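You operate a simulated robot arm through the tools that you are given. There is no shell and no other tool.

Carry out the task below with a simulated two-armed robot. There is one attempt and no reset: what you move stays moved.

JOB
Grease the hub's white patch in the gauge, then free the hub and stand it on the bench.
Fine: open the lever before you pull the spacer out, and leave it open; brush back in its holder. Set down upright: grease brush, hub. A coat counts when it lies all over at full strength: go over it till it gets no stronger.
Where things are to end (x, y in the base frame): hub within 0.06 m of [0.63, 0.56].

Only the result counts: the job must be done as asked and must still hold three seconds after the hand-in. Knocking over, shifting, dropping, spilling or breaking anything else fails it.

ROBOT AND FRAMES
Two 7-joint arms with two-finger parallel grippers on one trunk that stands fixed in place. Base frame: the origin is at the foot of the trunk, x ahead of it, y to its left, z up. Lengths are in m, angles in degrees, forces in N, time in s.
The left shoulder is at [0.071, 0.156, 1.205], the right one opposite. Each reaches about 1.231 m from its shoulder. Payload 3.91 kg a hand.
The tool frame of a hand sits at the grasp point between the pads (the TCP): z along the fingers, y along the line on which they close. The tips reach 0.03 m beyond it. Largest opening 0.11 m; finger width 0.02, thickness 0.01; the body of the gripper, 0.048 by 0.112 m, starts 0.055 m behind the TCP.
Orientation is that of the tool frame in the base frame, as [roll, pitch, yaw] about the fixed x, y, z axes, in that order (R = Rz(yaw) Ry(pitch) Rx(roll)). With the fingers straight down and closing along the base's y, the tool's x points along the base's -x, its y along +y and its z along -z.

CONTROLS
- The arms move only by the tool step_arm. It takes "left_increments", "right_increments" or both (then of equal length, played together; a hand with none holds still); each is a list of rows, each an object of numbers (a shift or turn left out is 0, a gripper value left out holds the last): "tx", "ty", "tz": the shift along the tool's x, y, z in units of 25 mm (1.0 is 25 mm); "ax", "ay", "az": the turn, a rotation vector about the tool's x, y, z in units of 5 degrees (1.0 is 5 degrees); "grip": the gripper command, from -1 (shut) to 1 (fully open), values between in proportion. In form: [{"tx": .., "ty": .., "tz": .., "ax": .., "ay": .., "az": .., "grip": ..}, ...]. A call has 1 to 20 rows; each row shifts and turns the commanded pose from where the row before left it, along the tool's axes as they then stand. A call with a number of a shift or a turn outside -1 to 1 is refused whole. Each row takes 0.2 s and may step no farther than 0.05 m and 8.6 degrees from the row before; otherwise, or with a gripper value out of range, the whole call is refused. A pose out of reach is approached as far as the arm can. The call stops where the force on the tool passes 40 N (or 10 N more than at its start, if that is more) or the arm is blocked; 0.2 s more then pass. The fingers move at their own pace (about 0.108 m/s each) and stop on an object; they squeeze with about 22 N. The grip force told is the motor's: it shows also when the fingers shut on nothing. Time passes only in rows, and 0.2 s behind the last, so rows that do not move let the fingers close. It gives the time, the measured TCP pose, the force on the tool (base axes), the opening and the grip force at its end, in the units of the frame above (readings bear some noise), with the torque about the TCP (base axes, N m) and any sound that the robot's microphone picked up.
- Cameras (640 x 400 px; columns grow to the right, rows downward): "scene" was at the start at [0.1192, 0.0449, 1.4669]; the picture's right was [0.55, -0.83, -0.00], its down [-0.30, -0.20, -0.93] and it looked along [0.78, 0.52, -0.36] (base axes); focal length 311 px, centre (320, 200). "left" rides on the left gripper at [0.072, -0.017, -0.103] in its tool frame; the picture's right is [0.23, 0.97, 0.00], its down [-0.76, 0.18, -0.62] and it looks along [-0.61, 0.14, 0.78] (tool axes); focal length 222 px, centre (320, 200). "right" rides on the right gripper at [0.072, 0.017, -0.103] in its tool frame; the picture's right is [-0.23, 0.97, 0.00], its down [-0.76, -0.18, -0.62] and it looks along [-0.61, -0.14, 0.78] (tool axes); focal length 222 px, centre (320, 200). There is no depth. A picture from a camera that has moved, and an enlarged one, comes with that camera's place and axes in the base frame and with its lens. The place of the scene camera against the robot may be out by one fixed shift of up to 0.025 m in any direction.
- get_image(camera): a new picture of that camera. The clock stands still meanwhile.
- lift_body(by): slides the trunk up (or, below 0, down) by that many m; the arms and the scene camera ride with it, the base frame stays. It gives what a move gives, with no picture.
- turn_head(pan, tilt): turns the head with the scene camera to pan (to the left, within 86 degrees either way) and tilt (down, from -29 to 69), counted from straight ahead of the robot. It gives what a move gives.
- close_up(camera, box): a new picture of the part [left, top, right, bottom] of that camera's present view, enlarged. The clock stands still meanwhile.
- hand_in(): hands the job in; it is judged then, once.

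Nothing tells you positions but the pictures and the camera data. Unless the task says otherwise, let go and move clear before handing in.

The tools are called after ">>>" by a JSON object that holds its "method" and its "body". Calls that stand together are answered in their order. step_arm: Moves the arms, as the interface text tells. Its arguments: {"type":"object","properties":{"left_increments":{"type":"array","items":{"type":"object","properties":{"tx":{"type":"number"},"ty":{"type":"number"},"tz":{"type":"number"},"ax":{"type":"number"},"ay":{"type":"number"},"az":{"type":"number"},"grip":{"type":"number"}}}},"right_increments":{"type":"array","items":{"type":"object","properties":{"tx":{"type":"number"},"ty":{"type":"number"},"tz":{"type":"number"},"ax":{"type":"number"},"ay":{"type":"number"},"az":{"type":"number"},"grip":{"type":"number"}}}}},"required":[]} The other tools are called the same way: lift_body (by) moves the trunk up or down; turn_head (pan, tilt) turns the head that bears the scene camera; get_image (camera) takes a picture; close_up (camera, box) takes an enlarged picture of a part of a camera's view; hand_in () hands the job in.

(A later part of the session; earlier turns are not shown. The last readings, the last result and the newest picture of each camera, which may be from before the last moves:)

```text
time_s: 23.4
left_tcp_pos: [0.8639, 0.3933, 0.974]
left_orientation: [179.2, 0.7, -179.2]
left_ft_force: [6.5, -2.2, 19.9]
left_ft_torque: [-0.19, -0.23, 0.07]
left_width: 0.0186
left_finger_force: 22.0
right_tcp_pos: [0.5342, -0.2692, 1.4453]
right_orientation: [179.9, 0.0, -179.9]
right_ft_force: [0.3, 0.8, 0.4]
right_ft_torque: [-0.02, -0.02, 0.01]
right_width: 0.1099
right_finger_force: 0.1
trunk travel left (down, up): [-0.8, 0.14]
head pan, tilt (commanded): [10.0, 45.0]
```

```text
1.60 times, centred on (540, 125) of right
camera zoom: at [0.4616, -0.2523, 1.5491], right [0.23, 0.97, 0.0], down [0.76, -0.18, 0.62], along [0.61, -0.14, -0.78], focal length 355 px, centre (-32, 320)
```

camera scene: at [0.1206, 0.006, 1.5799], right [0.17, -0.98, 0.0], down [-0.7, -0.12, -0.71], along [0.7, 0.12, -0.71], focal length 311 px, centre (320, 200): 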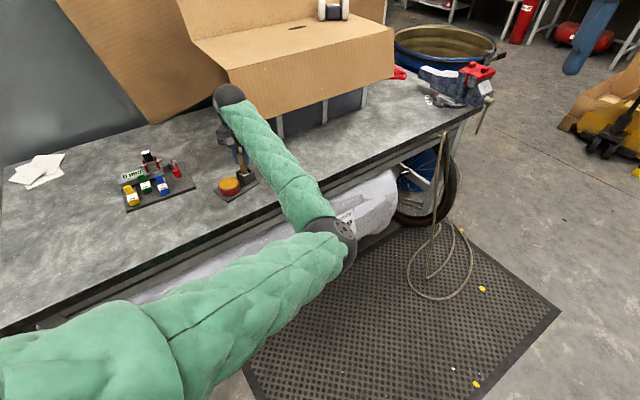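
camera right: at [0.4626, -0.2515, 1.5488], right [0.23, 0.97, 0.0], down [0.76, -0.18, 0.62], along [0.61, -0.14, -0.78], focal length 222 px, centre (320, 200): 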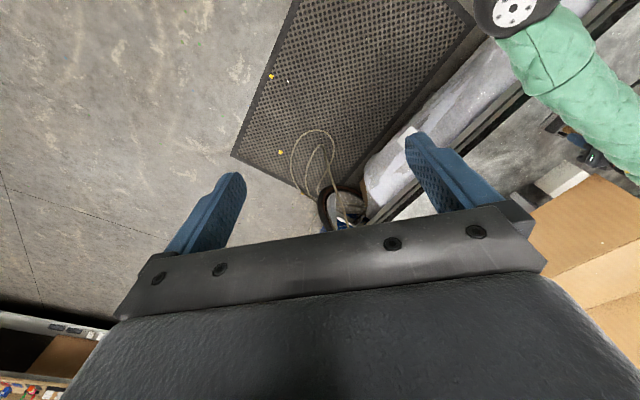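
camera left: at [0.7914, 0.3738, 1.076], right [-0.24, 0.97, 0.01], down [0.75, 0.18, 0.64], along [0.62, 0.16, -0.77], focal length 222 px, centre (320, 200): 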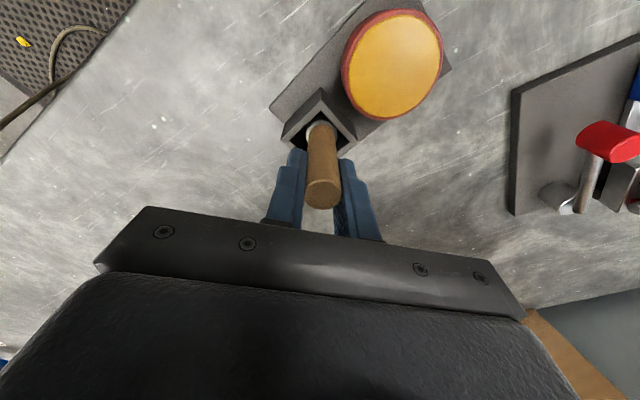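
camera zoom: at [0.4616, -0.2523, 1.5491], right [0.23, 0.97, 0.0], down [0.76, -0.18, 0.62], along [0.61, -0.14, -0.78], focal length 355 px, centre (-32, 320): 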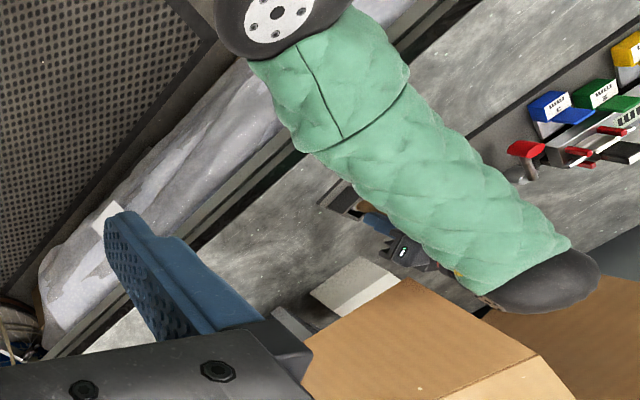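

The wrist is right beside the cardboard box's front-left corner, which I put at about (0.92, 0.39) with z from 1.07 to 1.24. That contact most likely pushed the hand and dragged the holder about 1 cm toward +y. I'll ease the command to the actual pose, open the fingers and rise to see how the hand tracks.

>>> {"method": "step_arm", "body": {"left_increments": [{"tz": -0.5, "ty": 0.5}, {}, {"grip": 1}, {"grip": 1}, {"grip": 1}, {"grip": 1}]}}

>>> {"method": "get_image", "body": {"camera": "left"}}

```text
time_s: 24.8
left_tcp_pos: [0.86, 0.3976, 0.9747]
left_orientation: [179.7, 0.1, -179.6]
left_ft_force: [-0.2, -0.5, -0.3]
left_ft_torque: [-0.01, 0.01, 0.01]
left_width: 0.11
left_finger_force: 0.0
right_tcp_pos: [0.5347, -0.2675, 1.4461]
right_orientation: [180.0, -0.1, -179.9]
right_ft_force: [-0.1, -1.2, -0.1]
right_ft_torque: [0.0, -0.03, -0.02]
right_width: 0.1103
right_finger_force: 0.0
trunk travel left (down, up): [-0.8, 0.14]
head pan, tilt (commanded): [10.0, 45.0]
```

```text
taken
camera left: at [0.7875, 0.3804, 1.0787], right [-0.23, 0.97, 0.0], down [0.76, 0.18, 0.62], along [0.61, 0.15, -0.78], focal length 222 px, centre (320, 200)
```

left: 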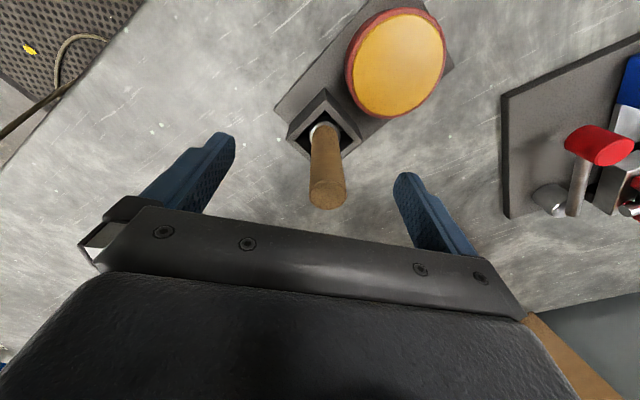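

With the fingers open and no load on the tool, the hand still sits about 5 mm toward +y of its command, so a link is touching. I'll look closely at the hand and the box corner.

>>> {"method": "turn_head", "body": {"pan": 25, "tilt": 30}}

>>> {"method": "close_up", "body": {"camera": "scene", "box": [260, 110, 440, 260]}}

>>> {"method": "close_up", "body": {"camera": "right", "box": [540, 110, 640, 220]}}

```text
time_s: 25.6
left_tcp_pos: [0.8594, 0.3976, 0.9759]
left_orientation: [179.6, 0.1, -179.6]
left_ft_force: [-1.1, -1.0, 0.0]
left_ft_torque: [0.0, -0.03, 0.03]
left_width: 0.11
left_finger_force: 0.0
right_tcp_pos: [0.5354, -0.2689, 1.4467]
right_orientation: [179.9, 0.0, 179.9]
right_ft_force: [-0.2, -0.5, -0.7]
right_ft_torque: [-0.03, 0.01, -0.03]
right_width: 0.11
right_finger_force: 0.1
trunk travel left (down, up): [-0.8, 0.14]
head pan, tilt (commanded): [25.0, 30.0]
```

```text
2.67 times, centred on (350, 185) of scene
camera zoom: at [0.1237, 0.0311, 1.602], right [0.42, -0.91, 0.0], down [-0.45, -0.21, -0.87], along [0.78, 0.37, -0.5], focal length 828 px, centre (240, 240)
```

zoom: 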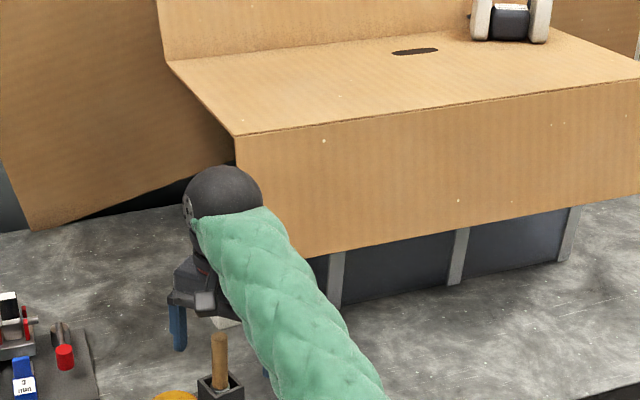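

```text
3.64 times, centred on (590, 165) of right
camera zoom: at [0.4629, -0.2512, 1.5487], right [0.23, 0.97, 0.0], down [0.76, -0.18, 0.62], along [0.61, -0.14, -0.78], focal length 808 px, centre (-662, 327)
```

zoom: 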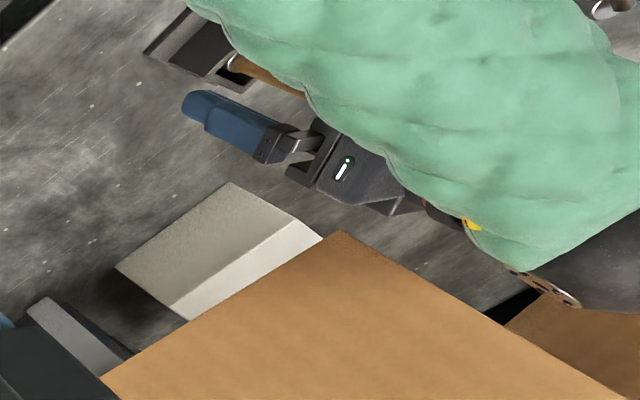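

I'll back the hand straight up clear of the brush, then toward the robot, to test whether tracking recovers away from the box.

>>> {"method": "step_arm", "body": {"left_increments": [{"tz": -1}, {"tz": -1}, {"tz": -1}, {"tz": -0.5}, {}]}}

>>> {"method": "step_arm", "body": {"left_increments": [{"tx": 1}, {"tx": 1}, {"tx": 1}, {"tx": 1}, {}]}}

>>> {"method": "get_image", "body": {"camera": "left"}}

>>> {"method": "get_image", "body": {"camera": "scene"}}

```text
time_s: 26.8
left_tcp_pos: [0.8606, 0.3893, 1.0619]
left_orientation: [180.0, 0.0, -180.0]
left_ft_force: [0.5, 0.3, 0.4]
left_ft_torque: [-0.01, 0.0, -0.04]
left_width: 0.1105
left_finger_force: 0.2
right_tcp_pos: [0.5359, -0.2676, 1.4461]
right_orientation: [180.0, 0.1, 179.9]
right_ft_force: [-0.3, 0.1, -0.6]
right_ft_torque: [-0.01, -0.01, -0.01]
right_width: 0.1103
right_finger_force: 0.1
trunk travel left (down, up): [-0.8, 0.14]
head pan, tilt (commanded): [25.0, 30.0]
```

```text
time_s: 28.2
left_tcp_pos: [0.7774, 0.4312, 1.0796]
left_orientation: [178.9, 2.1, -178.2]
left_ft_force: [-0.1, 0.3, 0.1]
left_ft_torque: [-0.01, -0.01, -0.01]
left_width: 0.1102
left_finger_force: 0.0
left hand out of reach, approached as far as the arm can: row 3, 4
right_tcp_pos: [0.5356, -0.2681, 1.446]
right_orientation: [-179.9, 0.1, -179.9]
right_ft_force: [-0.4, -0.4, 0.0]
right_ft_torque: [0.0, -0.01, -0.01]
right_width: 0.1102
right_finger_force: 0.1
trunk travel left (down, up): [-0.8, 0.14]
head pan, tilt (commanded): [25.0, 30.0]
stopped in row 5 (left hand): the arm was blocked; the commanded pose is now the measured one
```

```text
taken
camera left: at [0.7022, 0.4102, 1.1801], right [-0.26, 0.97, 0.01], down [0.73, 0.19, 0.65], along [0.63, 0.17, -0.76], focal length 222 px, centre (320, 200)
```

left: 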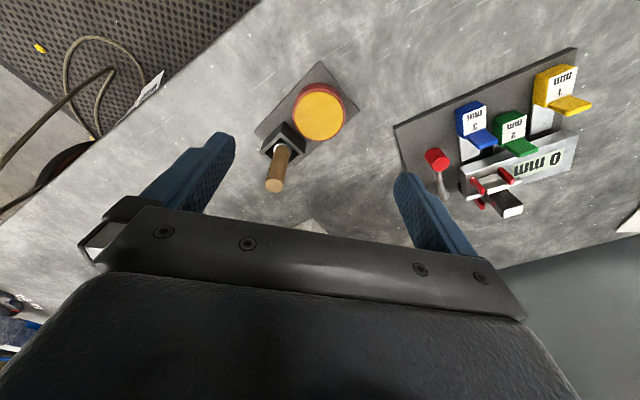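

```text
taken
camera scene: at [0.1237, 0.0314, 1.6021], right [0.42, -0.91, 0.0], down [-0.45, -0.21, -0.87], along [0.78, 0.37, -0.5], focal length 311 px, centre (320, 200)
```

scene: 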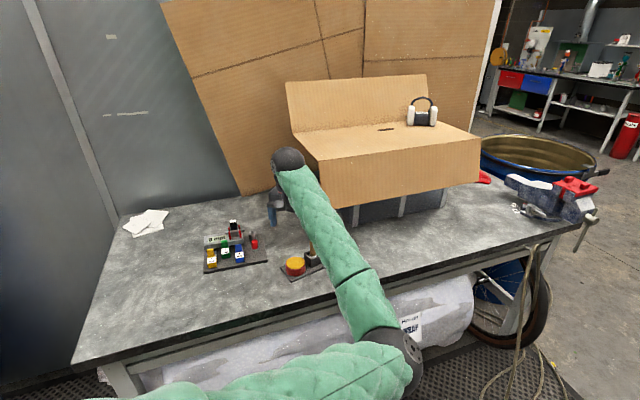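

The arm was blocked even away from the box, so the cause is the arm's own posture or something near the body. I'll look down at the elbow and upper arm.

>>> {"method": "turn_head", "body": {"pan": 0, "tilt": 65}}

>>> {"method": "get_image", "body": {"camera": "scene"}}

>>> {"method": "turn_head", "body": {"pan": -50, "tilt": 50}}

>>> {"method": "get_image", "body": {"camera": "scene"}}

```text
time_s: 29.2
left_tcp_pos: [0.7763, 0.4304, 1.0778]
left_orientation: [178.9, 2.0, -178.2]
left_ft_force: [-0.4, -0.6, 0.1]
left_ft_torque: [-0.03, -0.01, -0.03]
left_width: 0.1101
left_finger_force: 0.0
right_tcp_pos: [0.5351, -0.2686, 1.4456]
right_orientation: [179.9, 0.0, 180.0]
right_ft_force: [-0.5, -0.4, 0.5]
right_ft_torque: [-0.02, -0.01, -0.01]
right_width: 0.1099
right_finger_force: 0.1
trunk travel left (down, up): [-0.8, 0.14]
head pan, tilt (commanded): [0.0, 65.0]
```

```text
taken
camera scene: at [0.1025, -0.007, 1.5545], right [0.0, -1.0, 0.0], down [-0.91, 0.0, -0.42], along [0.42, 0.0, -0.91], focal length 311 px, centre (320, 200)
```

scene: 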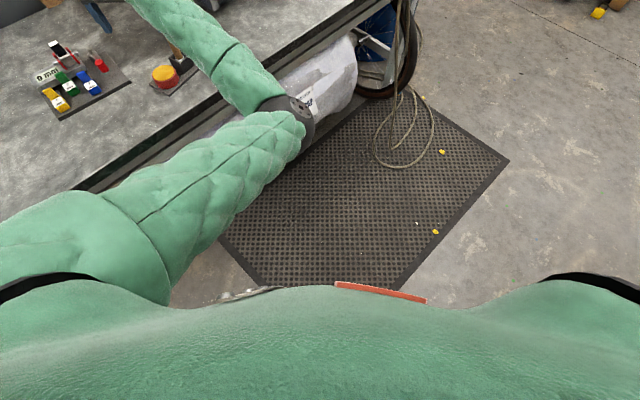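

```text
time_s: 30.4
left_tcp_pos: [0.7773, 0.4316, 1.0778]
left_orientation: [178.9, 1.9, -178.3]
left_ft_force: [-0.8, 0.2, 0.1]
left_ft_torque: [0.02, 0.01, -0.02]
left_width: 0.1101
left_finger_force: 0.0
right_tcp_pos: [0.5349, -0.2685, 1.4453]
right_orientation: [180.0, 0.0, 180.0]
right_ft_force: [-0.4, 0.2, -0.8]
right_ft_torque: [-0.02, -0.01, 0.0]
right_width: 0.1098
right_finger_force: 0.0
trunk travel left (down, up): [-0.8, 0.14]
head pan, tilt (commanded): [-50.0, 50.0]
```

```text
taken
camera scene: at [0.0912, -0.0659, 1.5725], right [-0.77, -0.64, 0.0], down [-0.49, 0.59, -0.64], along [0.41, -0.49, -0.77], focal length 311 px, centre (320, 200)
```

scene: 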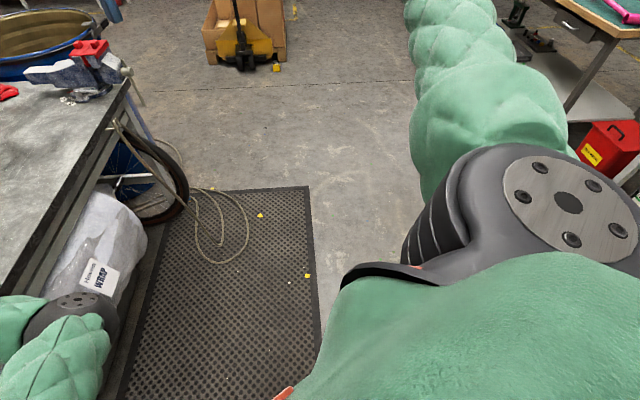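

The left upper arm is pressing against the robot's own chest, so keeping the hand straight down here is too cramped. I'll shift left to free it and turn the hand to yaw 90, so I can tilt the wrist toward +y and grip the brush from that side.

>>> {"method": "step_arm", "body": {"left_increments": [{"ty": 1}, {"ty": 1}, {"ty": 1}, {"ty": 1}, {}]}}

>>> {"method": "turn_head", "body": {"pan": 28, "tilt": 32}}

>>> {"method": "step_arm", "body": {"left_increments": [{"az": 1}, {"az": 1}, {"az": 1}, {"az": 1}, {"az": 1}, {"az": 1}, {"az": 1}, {"az": 1}, {"az": 1}, {"az": 1}, {"az": 1}, {"az": 1}, {"az": 1}, {"az": 1}, {"az": 1}, {"az": 1}, {"az": 1}, {"az": 1}, {}]}}

>>> {"method": "get_image", "body": {"camera": "left"}}

>>> {"method": "get_image", "body": {"camera": "scene"}}

```text
time_s: 31.6
left_tcp_pos: [0.7742, 0.5279, 1.0803]
left_orientation: [179.1, 1.9, -178.6]
left_ft_force: [0.0, -0.4, 0.1]
left_ft_torque: [-0.03, 0.0, 0.02]
left_width: 0.1099
left_finger_force: 0.0
right_tcp_pos: [0.5349, -0.2695, 1.4456]
right_orientation: [180.0, 0.0, -180.0]
right_ft_force: [-0.6, 0.5, 0.2]
right_ft_torque: [-0.02, -0.02, 0.02]
right_width: 0.1099
right_finger_force: 0.0
trunk travel left (down, up): [-0.8, 0.14]
head pan, tilt (commanded): [-50.0, 50.0]
```

```text
time_s: 33.1
left_tcp_pos: [0.7748, 0.5268, 1.0808]
left_orientation: [179.1, 1.9, -178.5]
left_ft_force: [0.6, -0.2, -0.5]
left_ft_torque: [-0.01, -0.02, -0.02]
left_width: 0.11
left_finger_force: 0.1
right_tcp_pos: [0.5364, -0.2686, 1.4444]
right_orientation: [180.0, 0.0, 179.9]
right_ft_force: [-0.1, -0.1, 0.4]
right_ft_torque: [-0.05, 0.0, 0.01]
right_width: 0.1098
right_finger_force: 0.1
trunk travel left (down, up): [-0.8, 0.14]
head pan, tilt (commanded): [28.0, 32.0]
```

```text
time_s: 37.1
left_tcp_pos: [0.7742, 0.5268, 1.0786]
left_orientation: [178.2, -0.9, 91.6]
left_ft_force: [0.3, 0.2, -0.7]
left_ft_torque: [0.0, 0.02, 0.01]
left_width: 0.1098
left_finger_force: 0.1
right_tcp_pos: [0.5338, -0.2682, 1.4452]
right_orientation: [180.0, -0.1, -179.9]
right_ft_force: [-1.8, -0.2, -0.7]
right_ft_torque: [-0.02, -0.02, -0.04]
right_width: 0.1102
right_finger_force: 0.0
trunk travel left (down, up): [-0.8, 0.14]
head pan, tilt (commanded): [28.0, 32.0]
```

```text
taken
camera left: at [0.7524, 0.5979, 1.1831], right [0.97, 0.25, 0.04], down [0.18, -0.77, 0.62], along [0.18, -0.59, -0.79], focal length 222 px, centre (320, 200)
```

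left: 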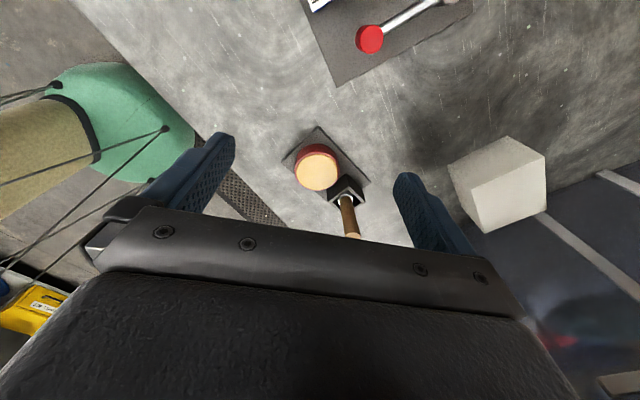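

```text
taken
camera scene: at [0.1208, 0.035, 1.599], right [0.47, -0.88, 0.0], down [-0.47, -0.25, -0.85], along [0.75, 0.4, -0.53], focal length 311 px, centre (320, 200)
```

scene: 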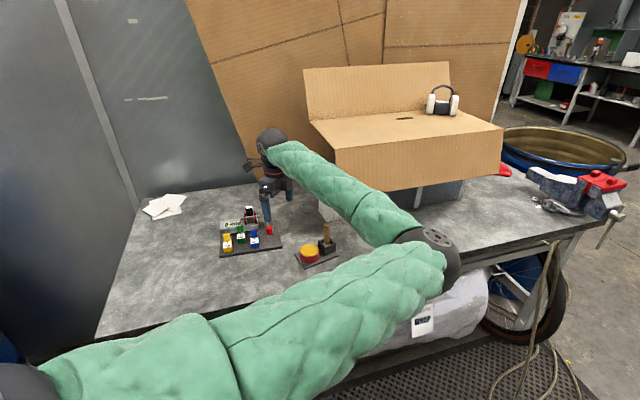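

Yaw 90 works. Now I'll tilt the wrist 25° toward +y, leaning the fingers toward −y, and level the closing axis.

>>> {"method": "step_arm", "body": {"left_increments": [{"ax": 0.36, "ay": -0.9}, {"ay": -0.9}, {"ay": -0.9}, {"ay": -0.9}, {"ay": -0.8}, {"ay": -0.8}, {}]}}

>>> {"method": "get_image", "body": {"camera": "left"}}

>>> {"method": "get_image", "body": {"camera": "scene"}}

```text
time_s: 38.7
left_tcp_pos: [0.7746, 0.5276, 1.0789]
left_orientation: [179.9, 25.1, 91.4]
left_ft_force: [-1.0, -0.5, -0.8]
left_ft_torque: [0.02, 0.01, 0.02]
left_width: 0.1099
left_finger_force: 0.0
right_tcp_pos: [0.535, -0.2688, 1.444]
right_orientation: [180.0, 0.0, 180.0]
right_ft_force: [0.3, -0.2, 0.8]
right_ft_torque: [0.0, -0.01, 0.01]
right_width: 0.1097
right_finger_force: 0.1
trunk travel left (down, up): [-0.8, 0.14]
head pan, tilt (commanded): [28.0, 32.0]
```

```text
taken
camera left: at [0.7548, 0.6361, 1.1416], right [0.97, 0.23, -0.09], down [0.19, -0.42, 0.89], along [0.17, -0.88, -0.45], focal length 222 px, centre (320, 200)
```

left: 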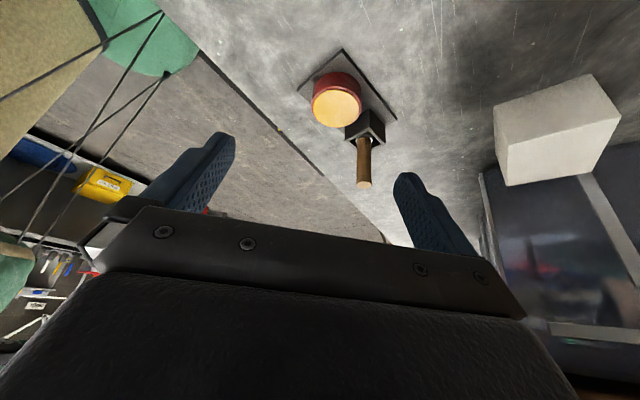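

```text
taken
camera scene: at [0.1208, 0.0348, 1.599], right [0.47, -0.88, 0.0], down [-0.47, -0.25, -0.85], along [0.75, 0.4, -0.53], focal length 311 px, centre (320, 200)
```

scene: 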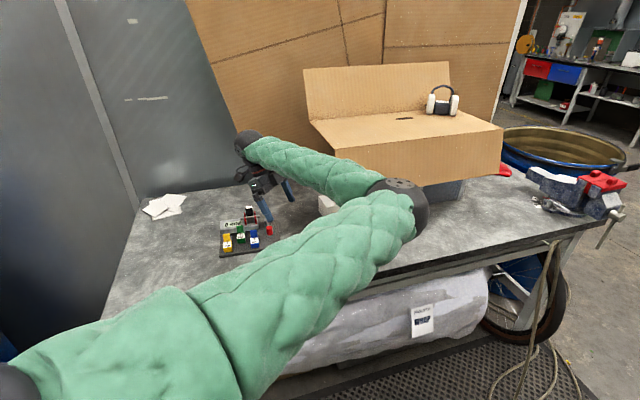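

Tilt achieved. I'll zoom on the brush from this side view to fix its current place.

>>> {"method": "close_up", "body": {"camera": "left", "box": [290, 40, 420, 200]}}

```text
2.50 times, centred on (355, 120) of left
camera zoom: at [0.7548, 0.6361, 1.1416], right [0.97, 0.23, -0.09], down [0.19, -0.42, 0.89], along [0.17, -0.88, -0.45], focal length 555 px, centre (232, 400)
```

zoom: 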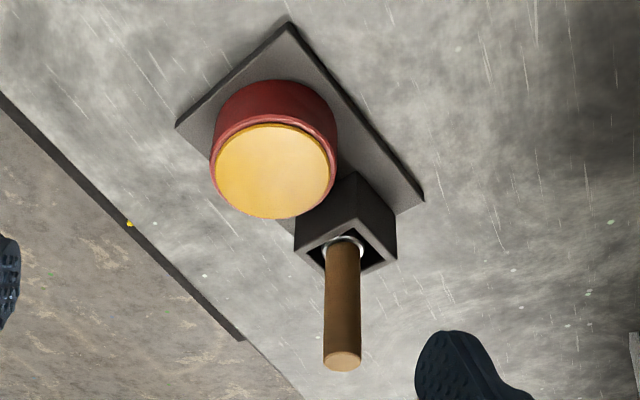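

>>> {"method": "turn_head", "body": {"pan": 33.6, "tilt": 20.8}}

>>> {"method": "close_up", "body": {"camera": "scene", "box": [310, 240, 420, 350]}}

>>> {"method": "get_image", "body": {"camera": "scene"}}

```text
time_s: 39.4
left_tcp_pos: [0.7749, 0.5278, 1.0802]
left_orientation: [179.8, 25.0, 91.4]
left_ft_force: [0.4, 0.2, 0.4]
left_ft_torque: [0.0, 0.01, 0.01]
left_width: 0.1099
left_finger_force: 0.0
right_tcp_pos: [0.5348, -0.2683, 1.4455]
right_orientation: [-179.9, 0.0, 180.0]
right_ft_force: [0.3, 0.6, -0.2]
right_ft_torque: [-0.03, 0.02, 0.01]
right_width: 0.1097
right_finger_force: 0.0
trunk travel left (down, up): [-0.8, 0.14]
head pan, tilt (commanded): [33.6, 20.8]
```

```text
3.64 times, centred on (365, 295) of scene
camera zoom: at [0.1193, 0.0445, 1.6168], right [0.55, -0.83, 0.0], down [-0.3, -0.2, -0.93], along [0.78, 0.52, -0.36], focal length 1129 px, centre (156, -146)
```

zoom: 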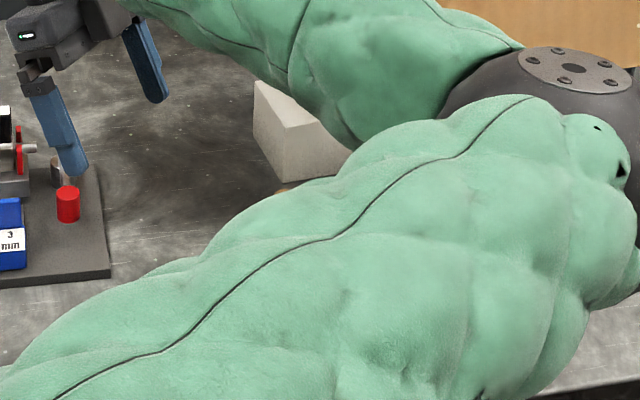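

```text
taken
camera scene: at [0.1193, 0.0445, 1.6168], right [0.55, -0.83, 0.0], down [-0.3, -0.2, -0.93], along [0.78, 0.52, -0.36], focal length 311 px, centre (320, 200)
```

scene: 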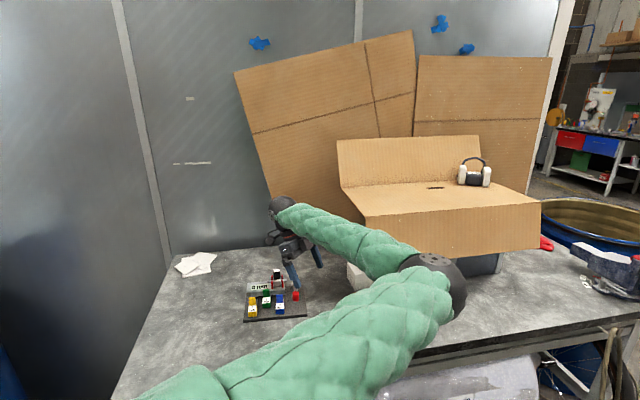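

The holder plate has moved about 2 cm, and the brush is now near (0.853, 0.403). I'll approach at handle height from the +y side with a partly open gripper, and drag the plate back once I hold the brush.

>>> {"method": "step_arm", "body": {"left_increments": [{"tx": 0.145, "ty": 0.515, "tz": 0.72, "grip": 0.2}, {"tx": 0.145, "ty": 0.515, "tz": 0.72}, {"tx": 0.145, "ty": 0.515, "tz": 0.72}, {"tx": 0.145, "ty": 0.515, "tz": 0.72}, {"tx": 0.145, "ty": 0.515, "tz": 0.72}, {"tx": 0.145, "ty": 0.515, "tz": 0.72}, {}]}}

>>> {"method": "get_image", "body": {"camera": "left"}}

>>> {"method": "get_image", "body": {"camera": "scene"}}

```text
time_s: 41.0
left_tcp_pos: [0.8535, 0.5041, 0.9726]
left_orientation: [179.9, 25.1, 91.4]
left_ft_force: [-0.7, -0.4, 0.0]
left_ft_torque: [-0.03, 0.03, 0.02]
left_width: 0.0661
left_finger_force: 0.1
right_tcp_pos: [0.5361, -0.2668, 1.4465]
right_orientation: [180.0, 0.0, -180.0]
right_ft_force: [0.6, -0.9, 0.1]
right_ft_torque: [0.01, -0.01, 0.01]
right_width: 0.11
right_finger_force: 0.1
trunk travel left (down, up): [-0.8, 0.14]
head pan, tilt (commanded): [33.6, 20.8]
```

```text
taken
camera left: at [0.8336, 0.6139, 1.0348], right [0.97, 0.23, -0.09], down [0.19, -0.42, 0.89], along [0.17, -0.88, -0.45], focal length 222 px, centre (320, 200)
```

left: 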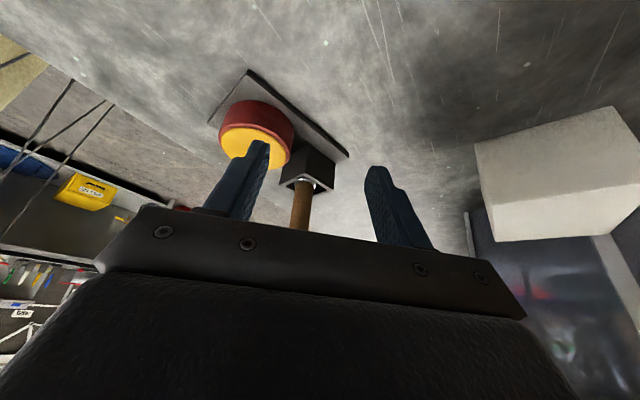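

```text
taken
camera scene: at [0.1189, 0.0443, 1.6169], right [0.55, -0.83, 0.0], down [-0.3, -0.2, -0.93], along [0.78, 0.52, -0.36], focal length 311 px, centre (320, 200)
```

scene: 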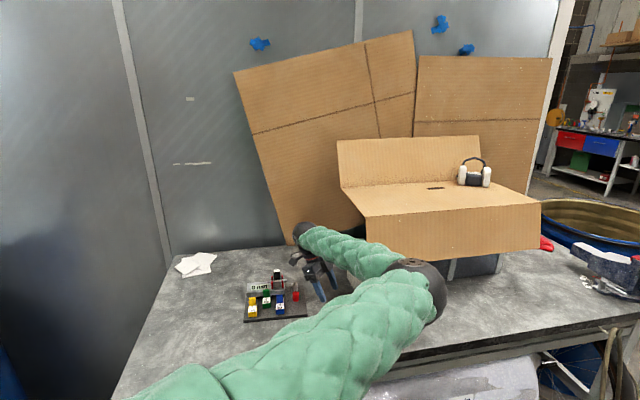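

>>> {"method": "step_arm", "body": {"left_increments": [{"tx": -0.688, "ty": -0.016, "tz": 0.416}, {"tx": -0.688, "ty": -0.016, "tz": 0.416}, {"tx": -0.688, "ty": -0.016, "tz": 0.416}, {}]}}

>>> {"method": "get_image", "body": {"camera": "left"}}

```text
time_s: 42.0
left_tcp_pos: [0.8541, 0.4461, 0.9655]
left_orientation: [-180.0, 25.2, 91.4]
left_ft_force: [0.8, -0.4, 0.6]
left_ft_torque: [0.03, -0.01, -0.01]
left_width: 0.066
left_finger_force: 0.1
right_tcp_pos: [0.5337, -0.2682, 1.4449]
right_orientation: [-180.0, -0.1, 180.0]
right_ft_force: [0.8, 0.3, 0.5]
right_ft_torque: [0.02, 0.0, 0.02]
right_width: 0.11
right_finger_force: 0.0
trunk travel left (down, up): [-0.8, 0.14]
head pan, tilt (commanded): [33.6, 20.8]
```

```text
taken
camera left: at [0.8342, 0.555, 1.0271], right [0.97, 0.23, -0.09], down [0.19, -0.42, 0.89], along [0.17, -0.88, -0.45], focal length 222 px, centre (320, 200)
```

left: 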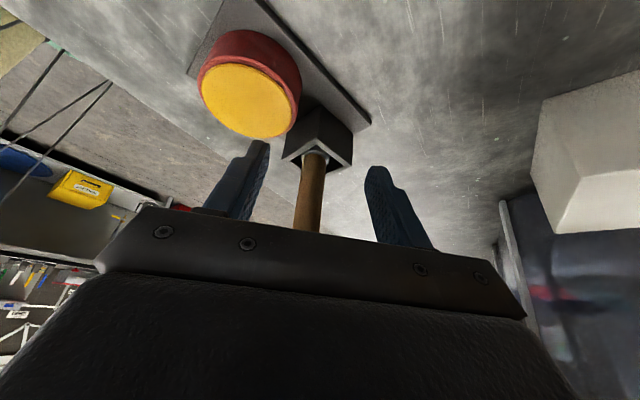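

>>> {"method": "step_arm", "body": {"left_increments": [{"tx": -0.785, "tz": 0.49}, {"tx": -0.785, "tz": 0.49}, {}, {}]}}

>>> {"method": "get_image", "body": {"camera": "left"}}

>>> {"method": "get_image", "body": {"camera": "scene"}}

```text
time_s: 43.0
left_tcp_pos: [0.8539, 0.398, 0.9588]
left_orientation: [179.9, 25.1, 91.4]
left_ft_force: [0.0, 0.4, 0.6]
left_ft_torque: [0.0, 0.0, -0.01]
left_width: 0.066
left_finger_force: 0.0
right_tcp_pos: [0.5355, -0.2689, 1.4458]
right_orientation: [-180.0, 0.0, 179.9]
right_ft_force: [0.1, 0.8, 0.3]
right_ft_torque: [0.01, -0.01, -0.01]
right_width: 0.1099
right_finger_force: 0.1
trunk travel left (down, up): [-0.8, 0.14]
head pan, tilt (commanded): [33.6, 20.8]
```

```text
taken
camera left: at [0.8352, 0.506, 1.0213], right [0.97, 0.23, -0.09], down [0.19, -0.42, 0.89], along [0.17, -0.88, -0.45], focal length 222 px, centre (320, 200)
```

left: 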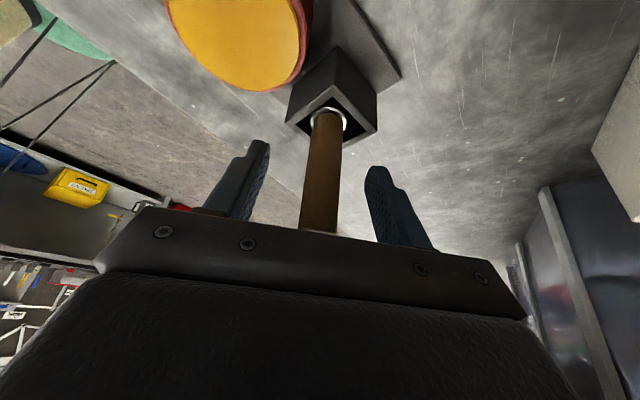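

```text
taken
camera scene: at [0.1192, 0.0438, 1.6169], right [0.55, -0.83, 0.0], down [-0.3, -0.2, -0.93], along [0.78, 0.52, -0.36], focal length 311 px, centre (320, 200)
```

scene: 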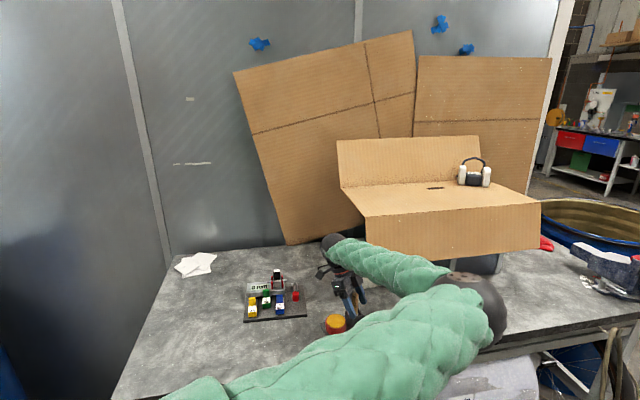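

The brush is centred between the fingers, so I'll nudge slightly and close.

>>> {"method": "step_arm", "body": {"left_increments": [{"tx": 0.11, "tz": -0.05}, {}, {"grip": -1}, {"grip": -1}, {"grip": -1}, {"grip": -1}]}}

>>> {"method": "get_image", "body": {"camera": "left"}}

```text
time_s: 44.4
left_tcp_pos: [0.8545, 0.3999, 0.9593]
left_orientation: [179.9, 25.1, 91.4]
left_ft_force: [-0.6, -0.4, 1.7]
left_ft_torque: [-0.03, 0.03, -0.01]
left_width: 0.019
left_finger_force: 21.6
right_tcp_pos: [0.5341, -0.2674, 1.4464]
right_orientation: [-180.0, -0.1, -180.0]
right_ft_force: [0.2, -0.7, -0.2]
right_ft_torque: [0.0, 0.01, 0.02]
right_width: 0.11
right_finger_force: 0.0
trunk travel left (down, up): [-0.8, 0.14]
head pan, tilt (commanded): [33.6, 20.8]
```

```text
taken
camera left: at [0.8353, 0.5096, 1.022], right [0.97, 0.23, -0.09], down [0.19, -0.42, 0.89], along [0.17, -0.88, -0.45], focal length 222 px, centre (320, 200)
```

left: 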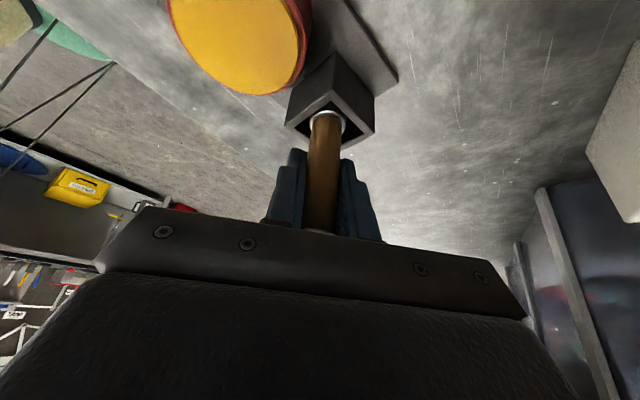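

The brush is held with no disturbance. I'll lift it straight up out of the holder.

>>> {"method": "step_arm", "body": {"left_increments": [{"tx": -0.254, "tz": -0.543}, {"tx": -0.254, "tz": -0.543}, {"tx": -0.254, "tz": -0.543}, {"tx": -0.254, "tz": -0.543}, {}]}}

>>> {"method": "get_image", "body": {"camera": "left"}}

>>> {"method": "close_up", "body": {"camera": "scene", "box": [290, 220, 420, 340]}}

```text
time_s: 45.6
left_tcp_pos: [0.8533, 0.4016, 1.0199]
left_orientation: [180.0, 25.1, 91.5]
left_ft_force: [0.9, -1.1, 0.1]
left_ft_torque: [0.02, 0.03, -0.02]
left_width: 0.0189
left_finger_force: 22.3
right_tcp_pos: [0.5358, -0.2683, 1.4461]
right_orientation: [-180.0, 0.0, -180.0]
right_ft_force: [0.6, -0.2, -0.7]
right_ft_torque: [-0.03, 0.01, 0.01]
right_width: 0.11
right_finger_force: 0.1
trunk travel left (down, up): [-0.8, 0.14]
head pan, tilt (commanded): [33.6, 20.8]
```

```text
taken
camera left: at [0.835, 0.5101, 1.0824], right [0.97, 0.23, -0.09], down [0.19, -0.42, 0.89], along [0.17, -0.88, -0.45], focal length 222 px, centre (320, 200)
```

left: 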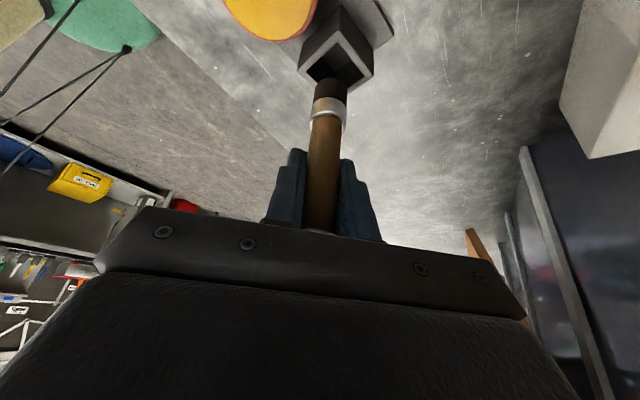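

```text
3.33 times, centred on (355, 280) of scene
camera zoom: at [0.1196, 0.0446, 1.6168], right [0.55, -0.83, 0.0], down [-0.3, -0.2, -0.93], along [0.78, 0.52, -0.36], focal length 1035 px, centre (203, -67)
```

zoom: 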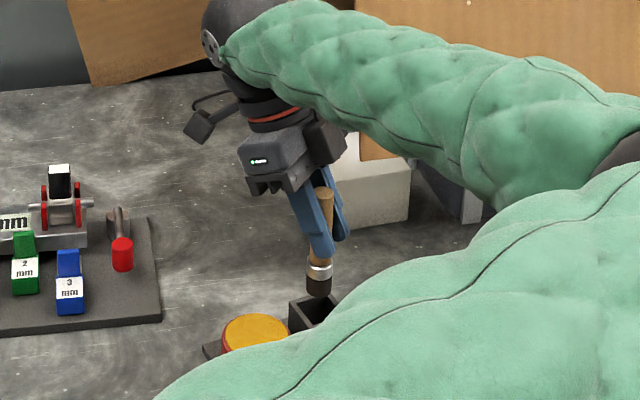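

The brush is out, and the bristle tip is about 92 mm below the grasp point. I'll carry it over the grease pot and check before dipping.

>>> {"method": "step_arm", "body": {"left_increments": [{"tx": 0.51, "ty": -0.7, "tz": -0.239}, {"tx": 0.51, "ty": -0.7, "tz": -0.239}, {"tx": 0.51, "ty": -0.7, "tz": -0.239}, {}]}}

>>> {"method": "get_image", "body": {"camera": "left"}}

>>> {"method": "close_up", "body": {"camera": "scene", "box": [290, 220, 420, 340]}}

```text
time_s: 46.6
left_tcp_pos: [0.8001, 0.4419, 1.0199]
left_orientation: [179.8, 25.0, 91.4]
left_ft_force: [0.3, 0.5, 0.4]
left_ft_torque: [-0.03, -0.02, -0.02]
left_width: 0.0188
left_finger_force: 21.8
right_tcp_pos: [0.5352, -0.2678, 1.4464]
right_orientation: [-180.0, 0.0, -180.0]
right_ft_force: [-0.2, 0.0, -0.3]
right_ft_torque: [0.02, 0.0, 0.0]
right_width: 0.11
right_finger_force: 0.0
trunk travel left (down, up): [-0.8, 0.14]
head pan, tilt (commanded): [33.6, 20.8]
```

```text
taken
camera left: at [0.7804, 0.5512, 1.0819], right [0.97, 0.23, -0.09], down [0.19, -0.42, 0.89], along [0.16, -0.88, -0.45], focal length 222 px, centre (320, 200)
```

left: 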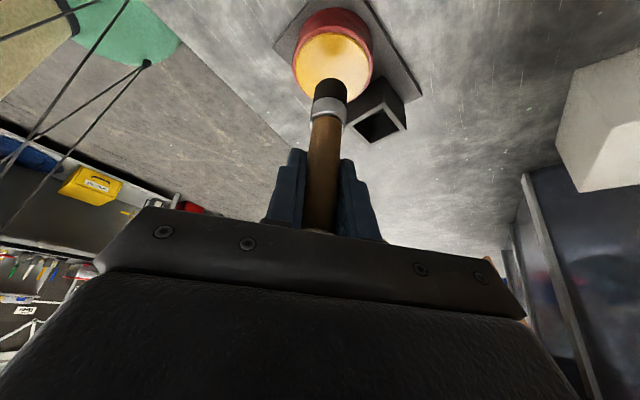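

```text
3.33 times, centred on (355, 280) of scene
camera zoom: at [0.1193, 0.0442, 1.6169], right [0.55, -0.83, 0.0], down [-0.3, -0.2, -0.93], along [0.78, 0.52, -0.36], focal length 1035 px, centre (203, -67)
```

zoom: 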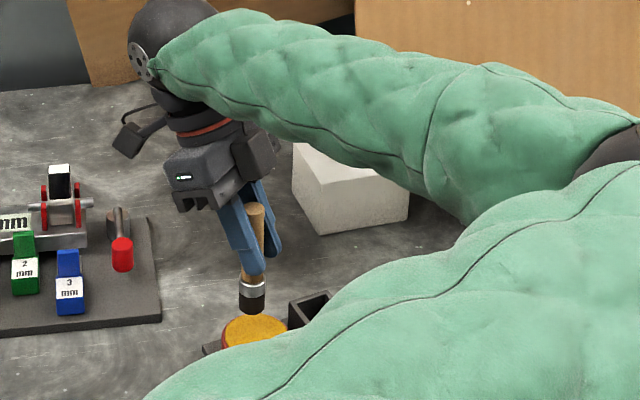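

The bristles are centred over the pot. I'll dip gently about 1 cm below the surface.

>>> {"method": "step_arm", "body": {"left_increments": [{"tx": 0.119, "tz": 0.2535}, {"tx": 0.119, "tz": 0.2535}, {"tx": 0.119, "tz": 0.2535}, {}]}}

>>> {"method": "get_image", "body": {"camera": "left"}}

>>> {"method": "close_up", "body": {"camera": "scene", "box": [310, 250, 400, 330]}}

```text
time_s: 47.6
left_tcp_pos: [0.8011, 0.4431, 0.9982]
left_orientation: [179.9, 25.1, 91.4]
left_ft_force: [0.9, -0.6, 0.0]
left_ft_torque: [-0.04, 0.03, 0.0]
left_width: 0.0184
left_finger_force: 22.5
right_tcp_pos: [0.5354, -0.2678, 1.4456]
right_orientation: [-180.0, -0.1, -180.0]
right_ft_force: [0.6, 0.4, -0.3]
right_ft_torque: [0.01, -0.01, 0.02]
right_width: 0.1098
right_finger_force: 0.0
trunk travel left (down, up): [-0.8, 0.14]
head pan, tilt (commanded): [33.6, 20.8]
```

```text
taken
camera left: at [0.7811, 0.5521, 1.0616], right [0.97, 0.23, -0.09], down [0.19, -0.42, 0.89], along [0.17, -0.88, -0.45], focal length 222 px, centre (320, 200)
```

left: 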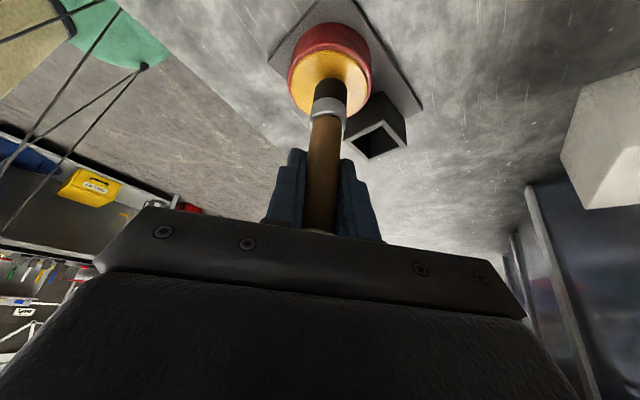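

```text
5.00 times, centred on (355, 290) of scene
camera zoom: at [0.1192, 0.0444, 1.6169], right [0.55, -0.83, 0.0], down [-0.3, -0.2, -0.93], along [0.78, 0.52, -0.36], focal length 1553 px, centre (145, -250)
```

zoom: 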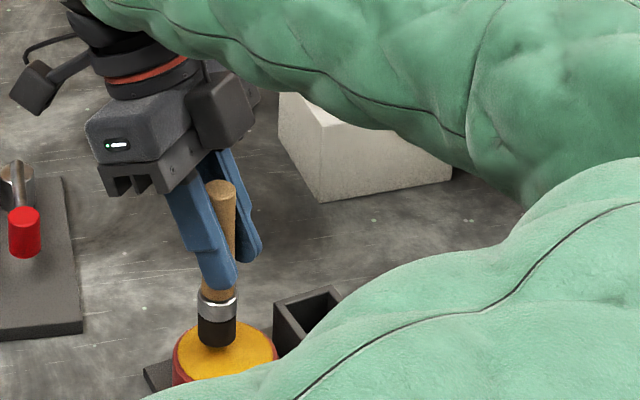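

>>> {"method": "step_arm", "body": {"left_increments": [{"tx": 0.085, "tz": 0.181}, {"tx": 0.085, "tz": 0.181}, {}]}}

>>> {"method": "get_image", "body": {"camera": "left"}}

>>> {"method": "close_up", "body": {"camera": "scene", "box": [310, 250, 400, 330]}}

```text
time_s: 48.4
left_tcp_pos: [0.8011, 0.4411, 0.9898]
left_orientation: [179.9, 25.1, 91.4]
left_ft_force: [-0.1, 0.2, -0.9]
left_ft_torque: [0.01, 0.05, 0.03]
left_width: 0.0186
left_finger_force: 22.3
right_tcp_pos: [0.5358, -0.2679, 1.4454]
right_orientation: [-179.9, 0.0, -180.0]
right_ft_force: [-0.1, 0.8, -0.8]
right_ft_torque: [0.01, 0.06, -0.02]
right_width: 0.1103
right_finger_force: 0.0
trunk travel left (down, up): [-0.8, 0.14]
head pan, tilt (commanded): [33.6, 20.8]
```

```text
taken
camera left: at [0.7809, 0.551, 1.0519], right [0.97, 0.23, -0.09], down [0.19, -0.42, 0.89], along [0.17, -0.88, -0.45], focal length 222 px, centre (320, 200)
```

left: 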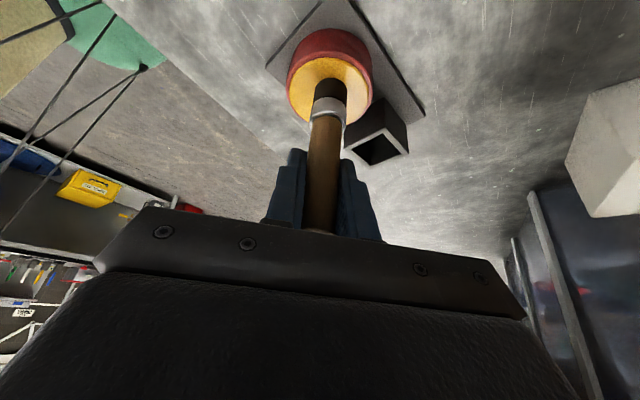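

```text
5.00 times, centred on (355, 290) of scene
camera zoom: at [0.1192, 0.0445, 1.6169], right [0.55, -0.83, 0.0], down [-0.3, -0.2, -0.93], along [0.78, 0.52, -0.36], focal length 1553 px, centre (145, -250)
```

zoom: 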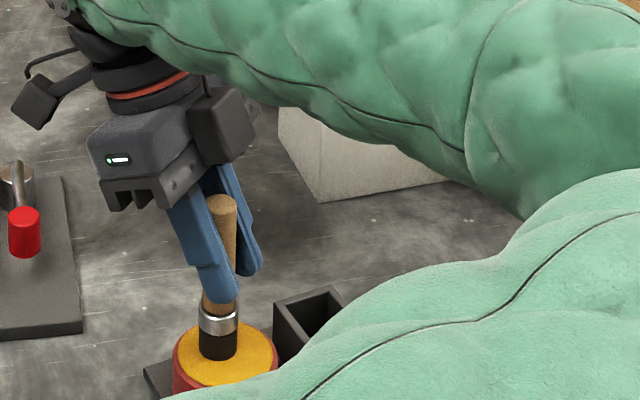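

>>> {"method": "step_arm", "body": {"left_increments": [{"tx": 0.07, "tz": 0.15}, {"tx": 0.07, "tz": 0.15}, {}]}}

>>> {"method": "close_up", "body": {"camera": "scene", "box": [310, 250, 400, 330]}}

>>> {"method": "close_up", "body": {"camera": "left", "box": [270, 20, 420, 170]}}

```text
time_s: 49.2
left_tcp_pos: [0.8007, 0.4413, 0.9814]
left_orientation: [179.7, 25.0, 91.5]
left_ft_force: [4.9, 1.0, 20.3]
left_ft_torque: [0.13, -0.34, 0.0]
left_width: 0.019
left_finger_force: 21.3
right_tcp_pos: [0.5325, -0.2682, 1.4454]
right_orientation: [179.9, 0.0, 180.0]
right_ft_force: [0.7, 0.6, 0.0]
right_ft_torque: [0.01, 0.03, -0.04]
right_width: 0.1098
right_finger_force: 0.1
trunk travel left (down, up): [-0.8, 0.14]
head pan, tilt (commanded): [33.6, 20.8]
```

```text
5.00 times, centred on (355, 290) of scene
camera zoom: at [0.1179, 0.0434, 1.6171], right [0.55, -0.83, 0.0], down [-0.3, -0.2, -0.94], along [0.78, 0.52, -0.35], focal length 1553 px, centre (145, -250)
```

zoom: 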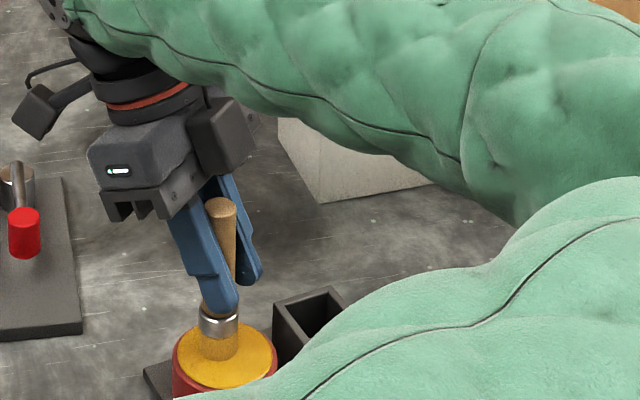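

```text
2.67 times, centred on (345, 95) of left
camera zoom: at [0.781, 0.5507, 1.045], right [0.97, 0.23, -0.09], down [0.18, -0.42, 0.89], along [0.17, -0.88, -0.45], focal length 592 px, centre (253, 480)
```

zoom: 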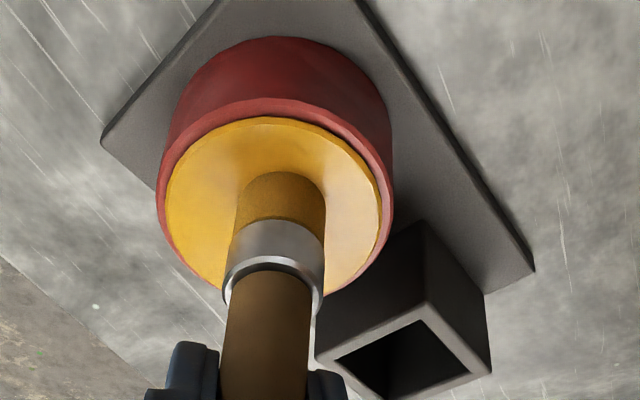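

The bristles have turned yellow and felt the surface, so the brush is loaded. I'll lift it out, raise it above hub height and carry it toward the gauge.

>>> {"method": "step_arm", "body": {"left_increments": [{"tx": -0.22, "tz": -0.47}, {"tx": -0.44, "tz": -0.942}, {"tx": -0.44, "tz": -0.942}, {"tx": -0.44, "tz": -0.942}, {"tx": -0.44, "tz": -0.942}, {"tx": -0.44, "tz": -0.942}, {}]}}

>>> {"method": "get_image", "body": {"camera": "left"}}

>>> {"method": "close_up", "body": {"camera": "scene", "box": [290, 200, 420, 330]}}

```text
time_s: 50.8
left_tcp_pos: [0.8007, 0.4406, 1.1234]
left_orientation: [179.9, 25.1, 91.5]
left_ft_force: [0.6, 0.5, -1.1]
left_ft_torque: [0.02, 0.0, -0.01]
left_width: 0.0186
left_finger_force: 21.9
right_tcp_pos: [0.5347, -0.2684, 1.4443]
right_orientation: [-180.0, 0.0, 179.9]
right_ft_force: [-0.7, 0.6, 1.0]
right_ft_torque: [0.0, -0.01, -0.01]
right_width: 0.11
right_finger_force: 0.0
trunk travel left (down, up): [-0.8, 0.14]
head pan, tilt (commanded): [33.6, 20.8]
```

```text
taken
camera left: at [0.7807, 0.5504, 1.1867], right [0.97, 0.23, -0.09], down [0.19, -0.42, 0.89], along [0.17, -0.88, -0.45], focal length 222 px, centre (320, 200)
```

left: 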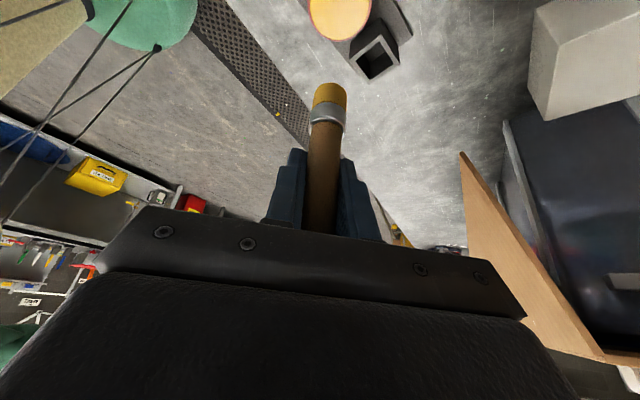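

```text
3.08 times, centred on (355, 265) of scene
camera zoom: at [0.1196, 0.0448, 1.6168], right [0.55, -0.83, 0.0], down [-0.3, -0.2, -0.93], along [0.78, 0.52, -0.36], focal length 956 px, centre (212, 0)
```

zoom: 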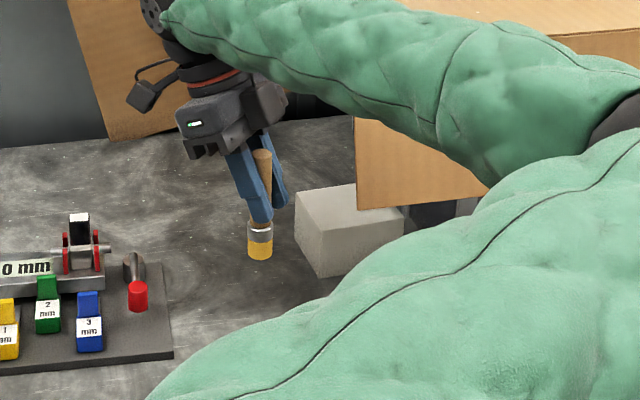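

The bristles are well loaded and the brush did not slip. I'll carry it toward the gauge, then rotate the hand about the vertical so the wrist comes round to the robot's side.

>>> {"method": "step_arm", "body": {"left_increments": [{"tx": 0.902, "ty": 0.0815, "tz": -0.423}, {"tx": 0.902, "ty": 0.0815, "tz": -0.423}, {"tx": 0.902, "ty": 0.0815, "tz": -0.423}, {"tx": 0.902, "ty": 0.0815, "tz": -0.423}, {"tx": 0.902, "ty": 0.0815, "tz": -0.423}, {"tx": 0.902, "ty": 0.0815, "tz": -0.423}, {"tx": 0.902, "ty": 0.0815, "tz": -0.423}, {}]}}

>>> {"method": "step_arm", "body": {"left_increments": [{"ax": -0.424, "az": -0.906}, {"ax": -0.424, "az": -0.906}, {"ax": -0.424, "az": -0.906}, {"ax": -0.424, "az": -0.906}, {"ax": -0.424, "az": -0.906}, {"ax": -0.424, "az": -0.906}, {"ax": -0.424, "az": -0.906}, {"ax": -0.424, "az": -0.906}, {"ax": -0.424, "az": -0.906}, {"ax": -0.424, "az": -0.906}, {"ax": -0.424, "az": -0.906}, {"ax": -0.424, "az": -0.906}, {"ax": -0.424, "az": -0.906}, {"ax": -0.424, "az": -0.906}, {"ax": -0.424, "az": -0.906}, {"ax": -0.424, "az": -0.906}, {"ax": -0.424, "az": -0.906}, {"ax": -0.424, "az": -0.906}, {}]}}

>>> {"method": "get_image", "body": {"camera": "left"}}

>>> {"method": "get_image", "body": {"camera": "scene"}}

```text
time_s: 52.6
left_tcp_pos: [0.8094, 0.6163, 1.126]
left_orientation: [179.9, 25.0, 91.4]
left_ft_force: [0.8, 0.0, 0.1]
left_ft_torque: [-0.01, 0.0, 0.03]
left_width: 0.0187
left_finger_force: 21.9
right_tcp_pos: [0.5352, -0.2695, 1.4455]
right_orientation: [-179.9, 0.0, -180.0]
right_ft_force: [-0.2, -0.1, 0.4]
right_ft_torque: [-0.02, -0.01, 0.01]
right_width: 0.1101
right_finger_force: 0.1
trunk travel left (down, up): [-0.8, 0.14]
head pan, tilt (commanded): [33.6, 20.8]
```

```text
time_s: 56.6
left_tcp_pos: [0.81, 0.6175, 1.1243]
left_orientation: [-179.9, 25.2, -178.4]
left_ft_force: [-0.5, -1.1, -0.6]
left_ft_torque: [0.0, 0.0, 0.0]
left_width: 0.0188
left_finger_force: 21.3
right_tcp_pos: [0.5356, -0.2683, 1.4461]
right_orientation: [179.9, 0.0, 179.9]
right_ft_force: [0.0, 0.3, -0.3]
right_ft_torque: [0.02, 0.01, -0.03]
right_width: 0.1099
right_finger_force: 0.1
trunk travel left (down, up): [-0.8, 0.14]
head pan, tilt (commanded): [33.6, 20.8]
```

```text
taken
camera left: at [0.7012, 0.5977, 1.186], right [-0.23, 0.97, -0.1], down [0.42, 0.19, 0.89], along [0.88, 0.17, -0.45], focal length 222 px, centre (320, 200)
```

left: 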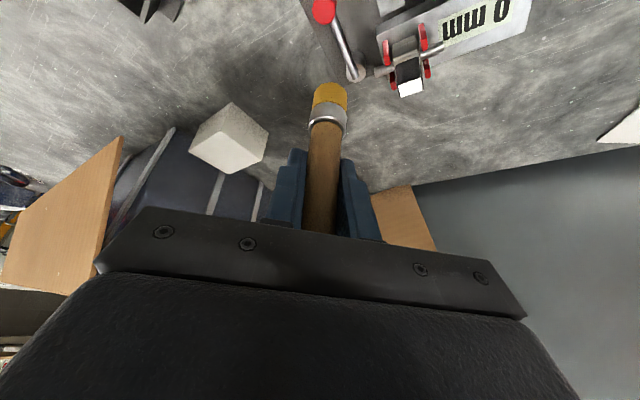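

```text
taken
camera scene: at [0.1193, 0.0449, 1.6168], right [0.55, -0.83, 0.0], down [-0.3, -0.2, -0.93], along [0.78, 0.52, -0.36], focal length 311 px, centre (320, 200)
```

scene: 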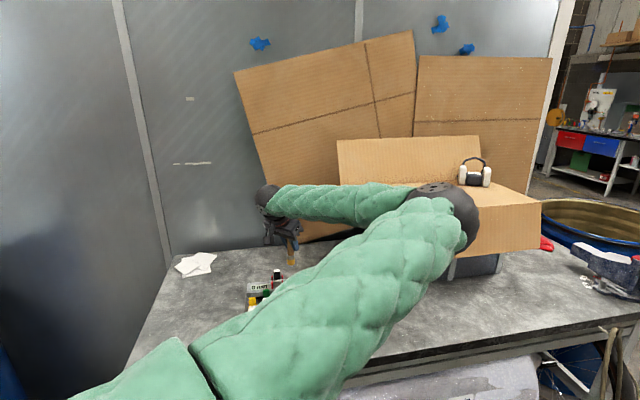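

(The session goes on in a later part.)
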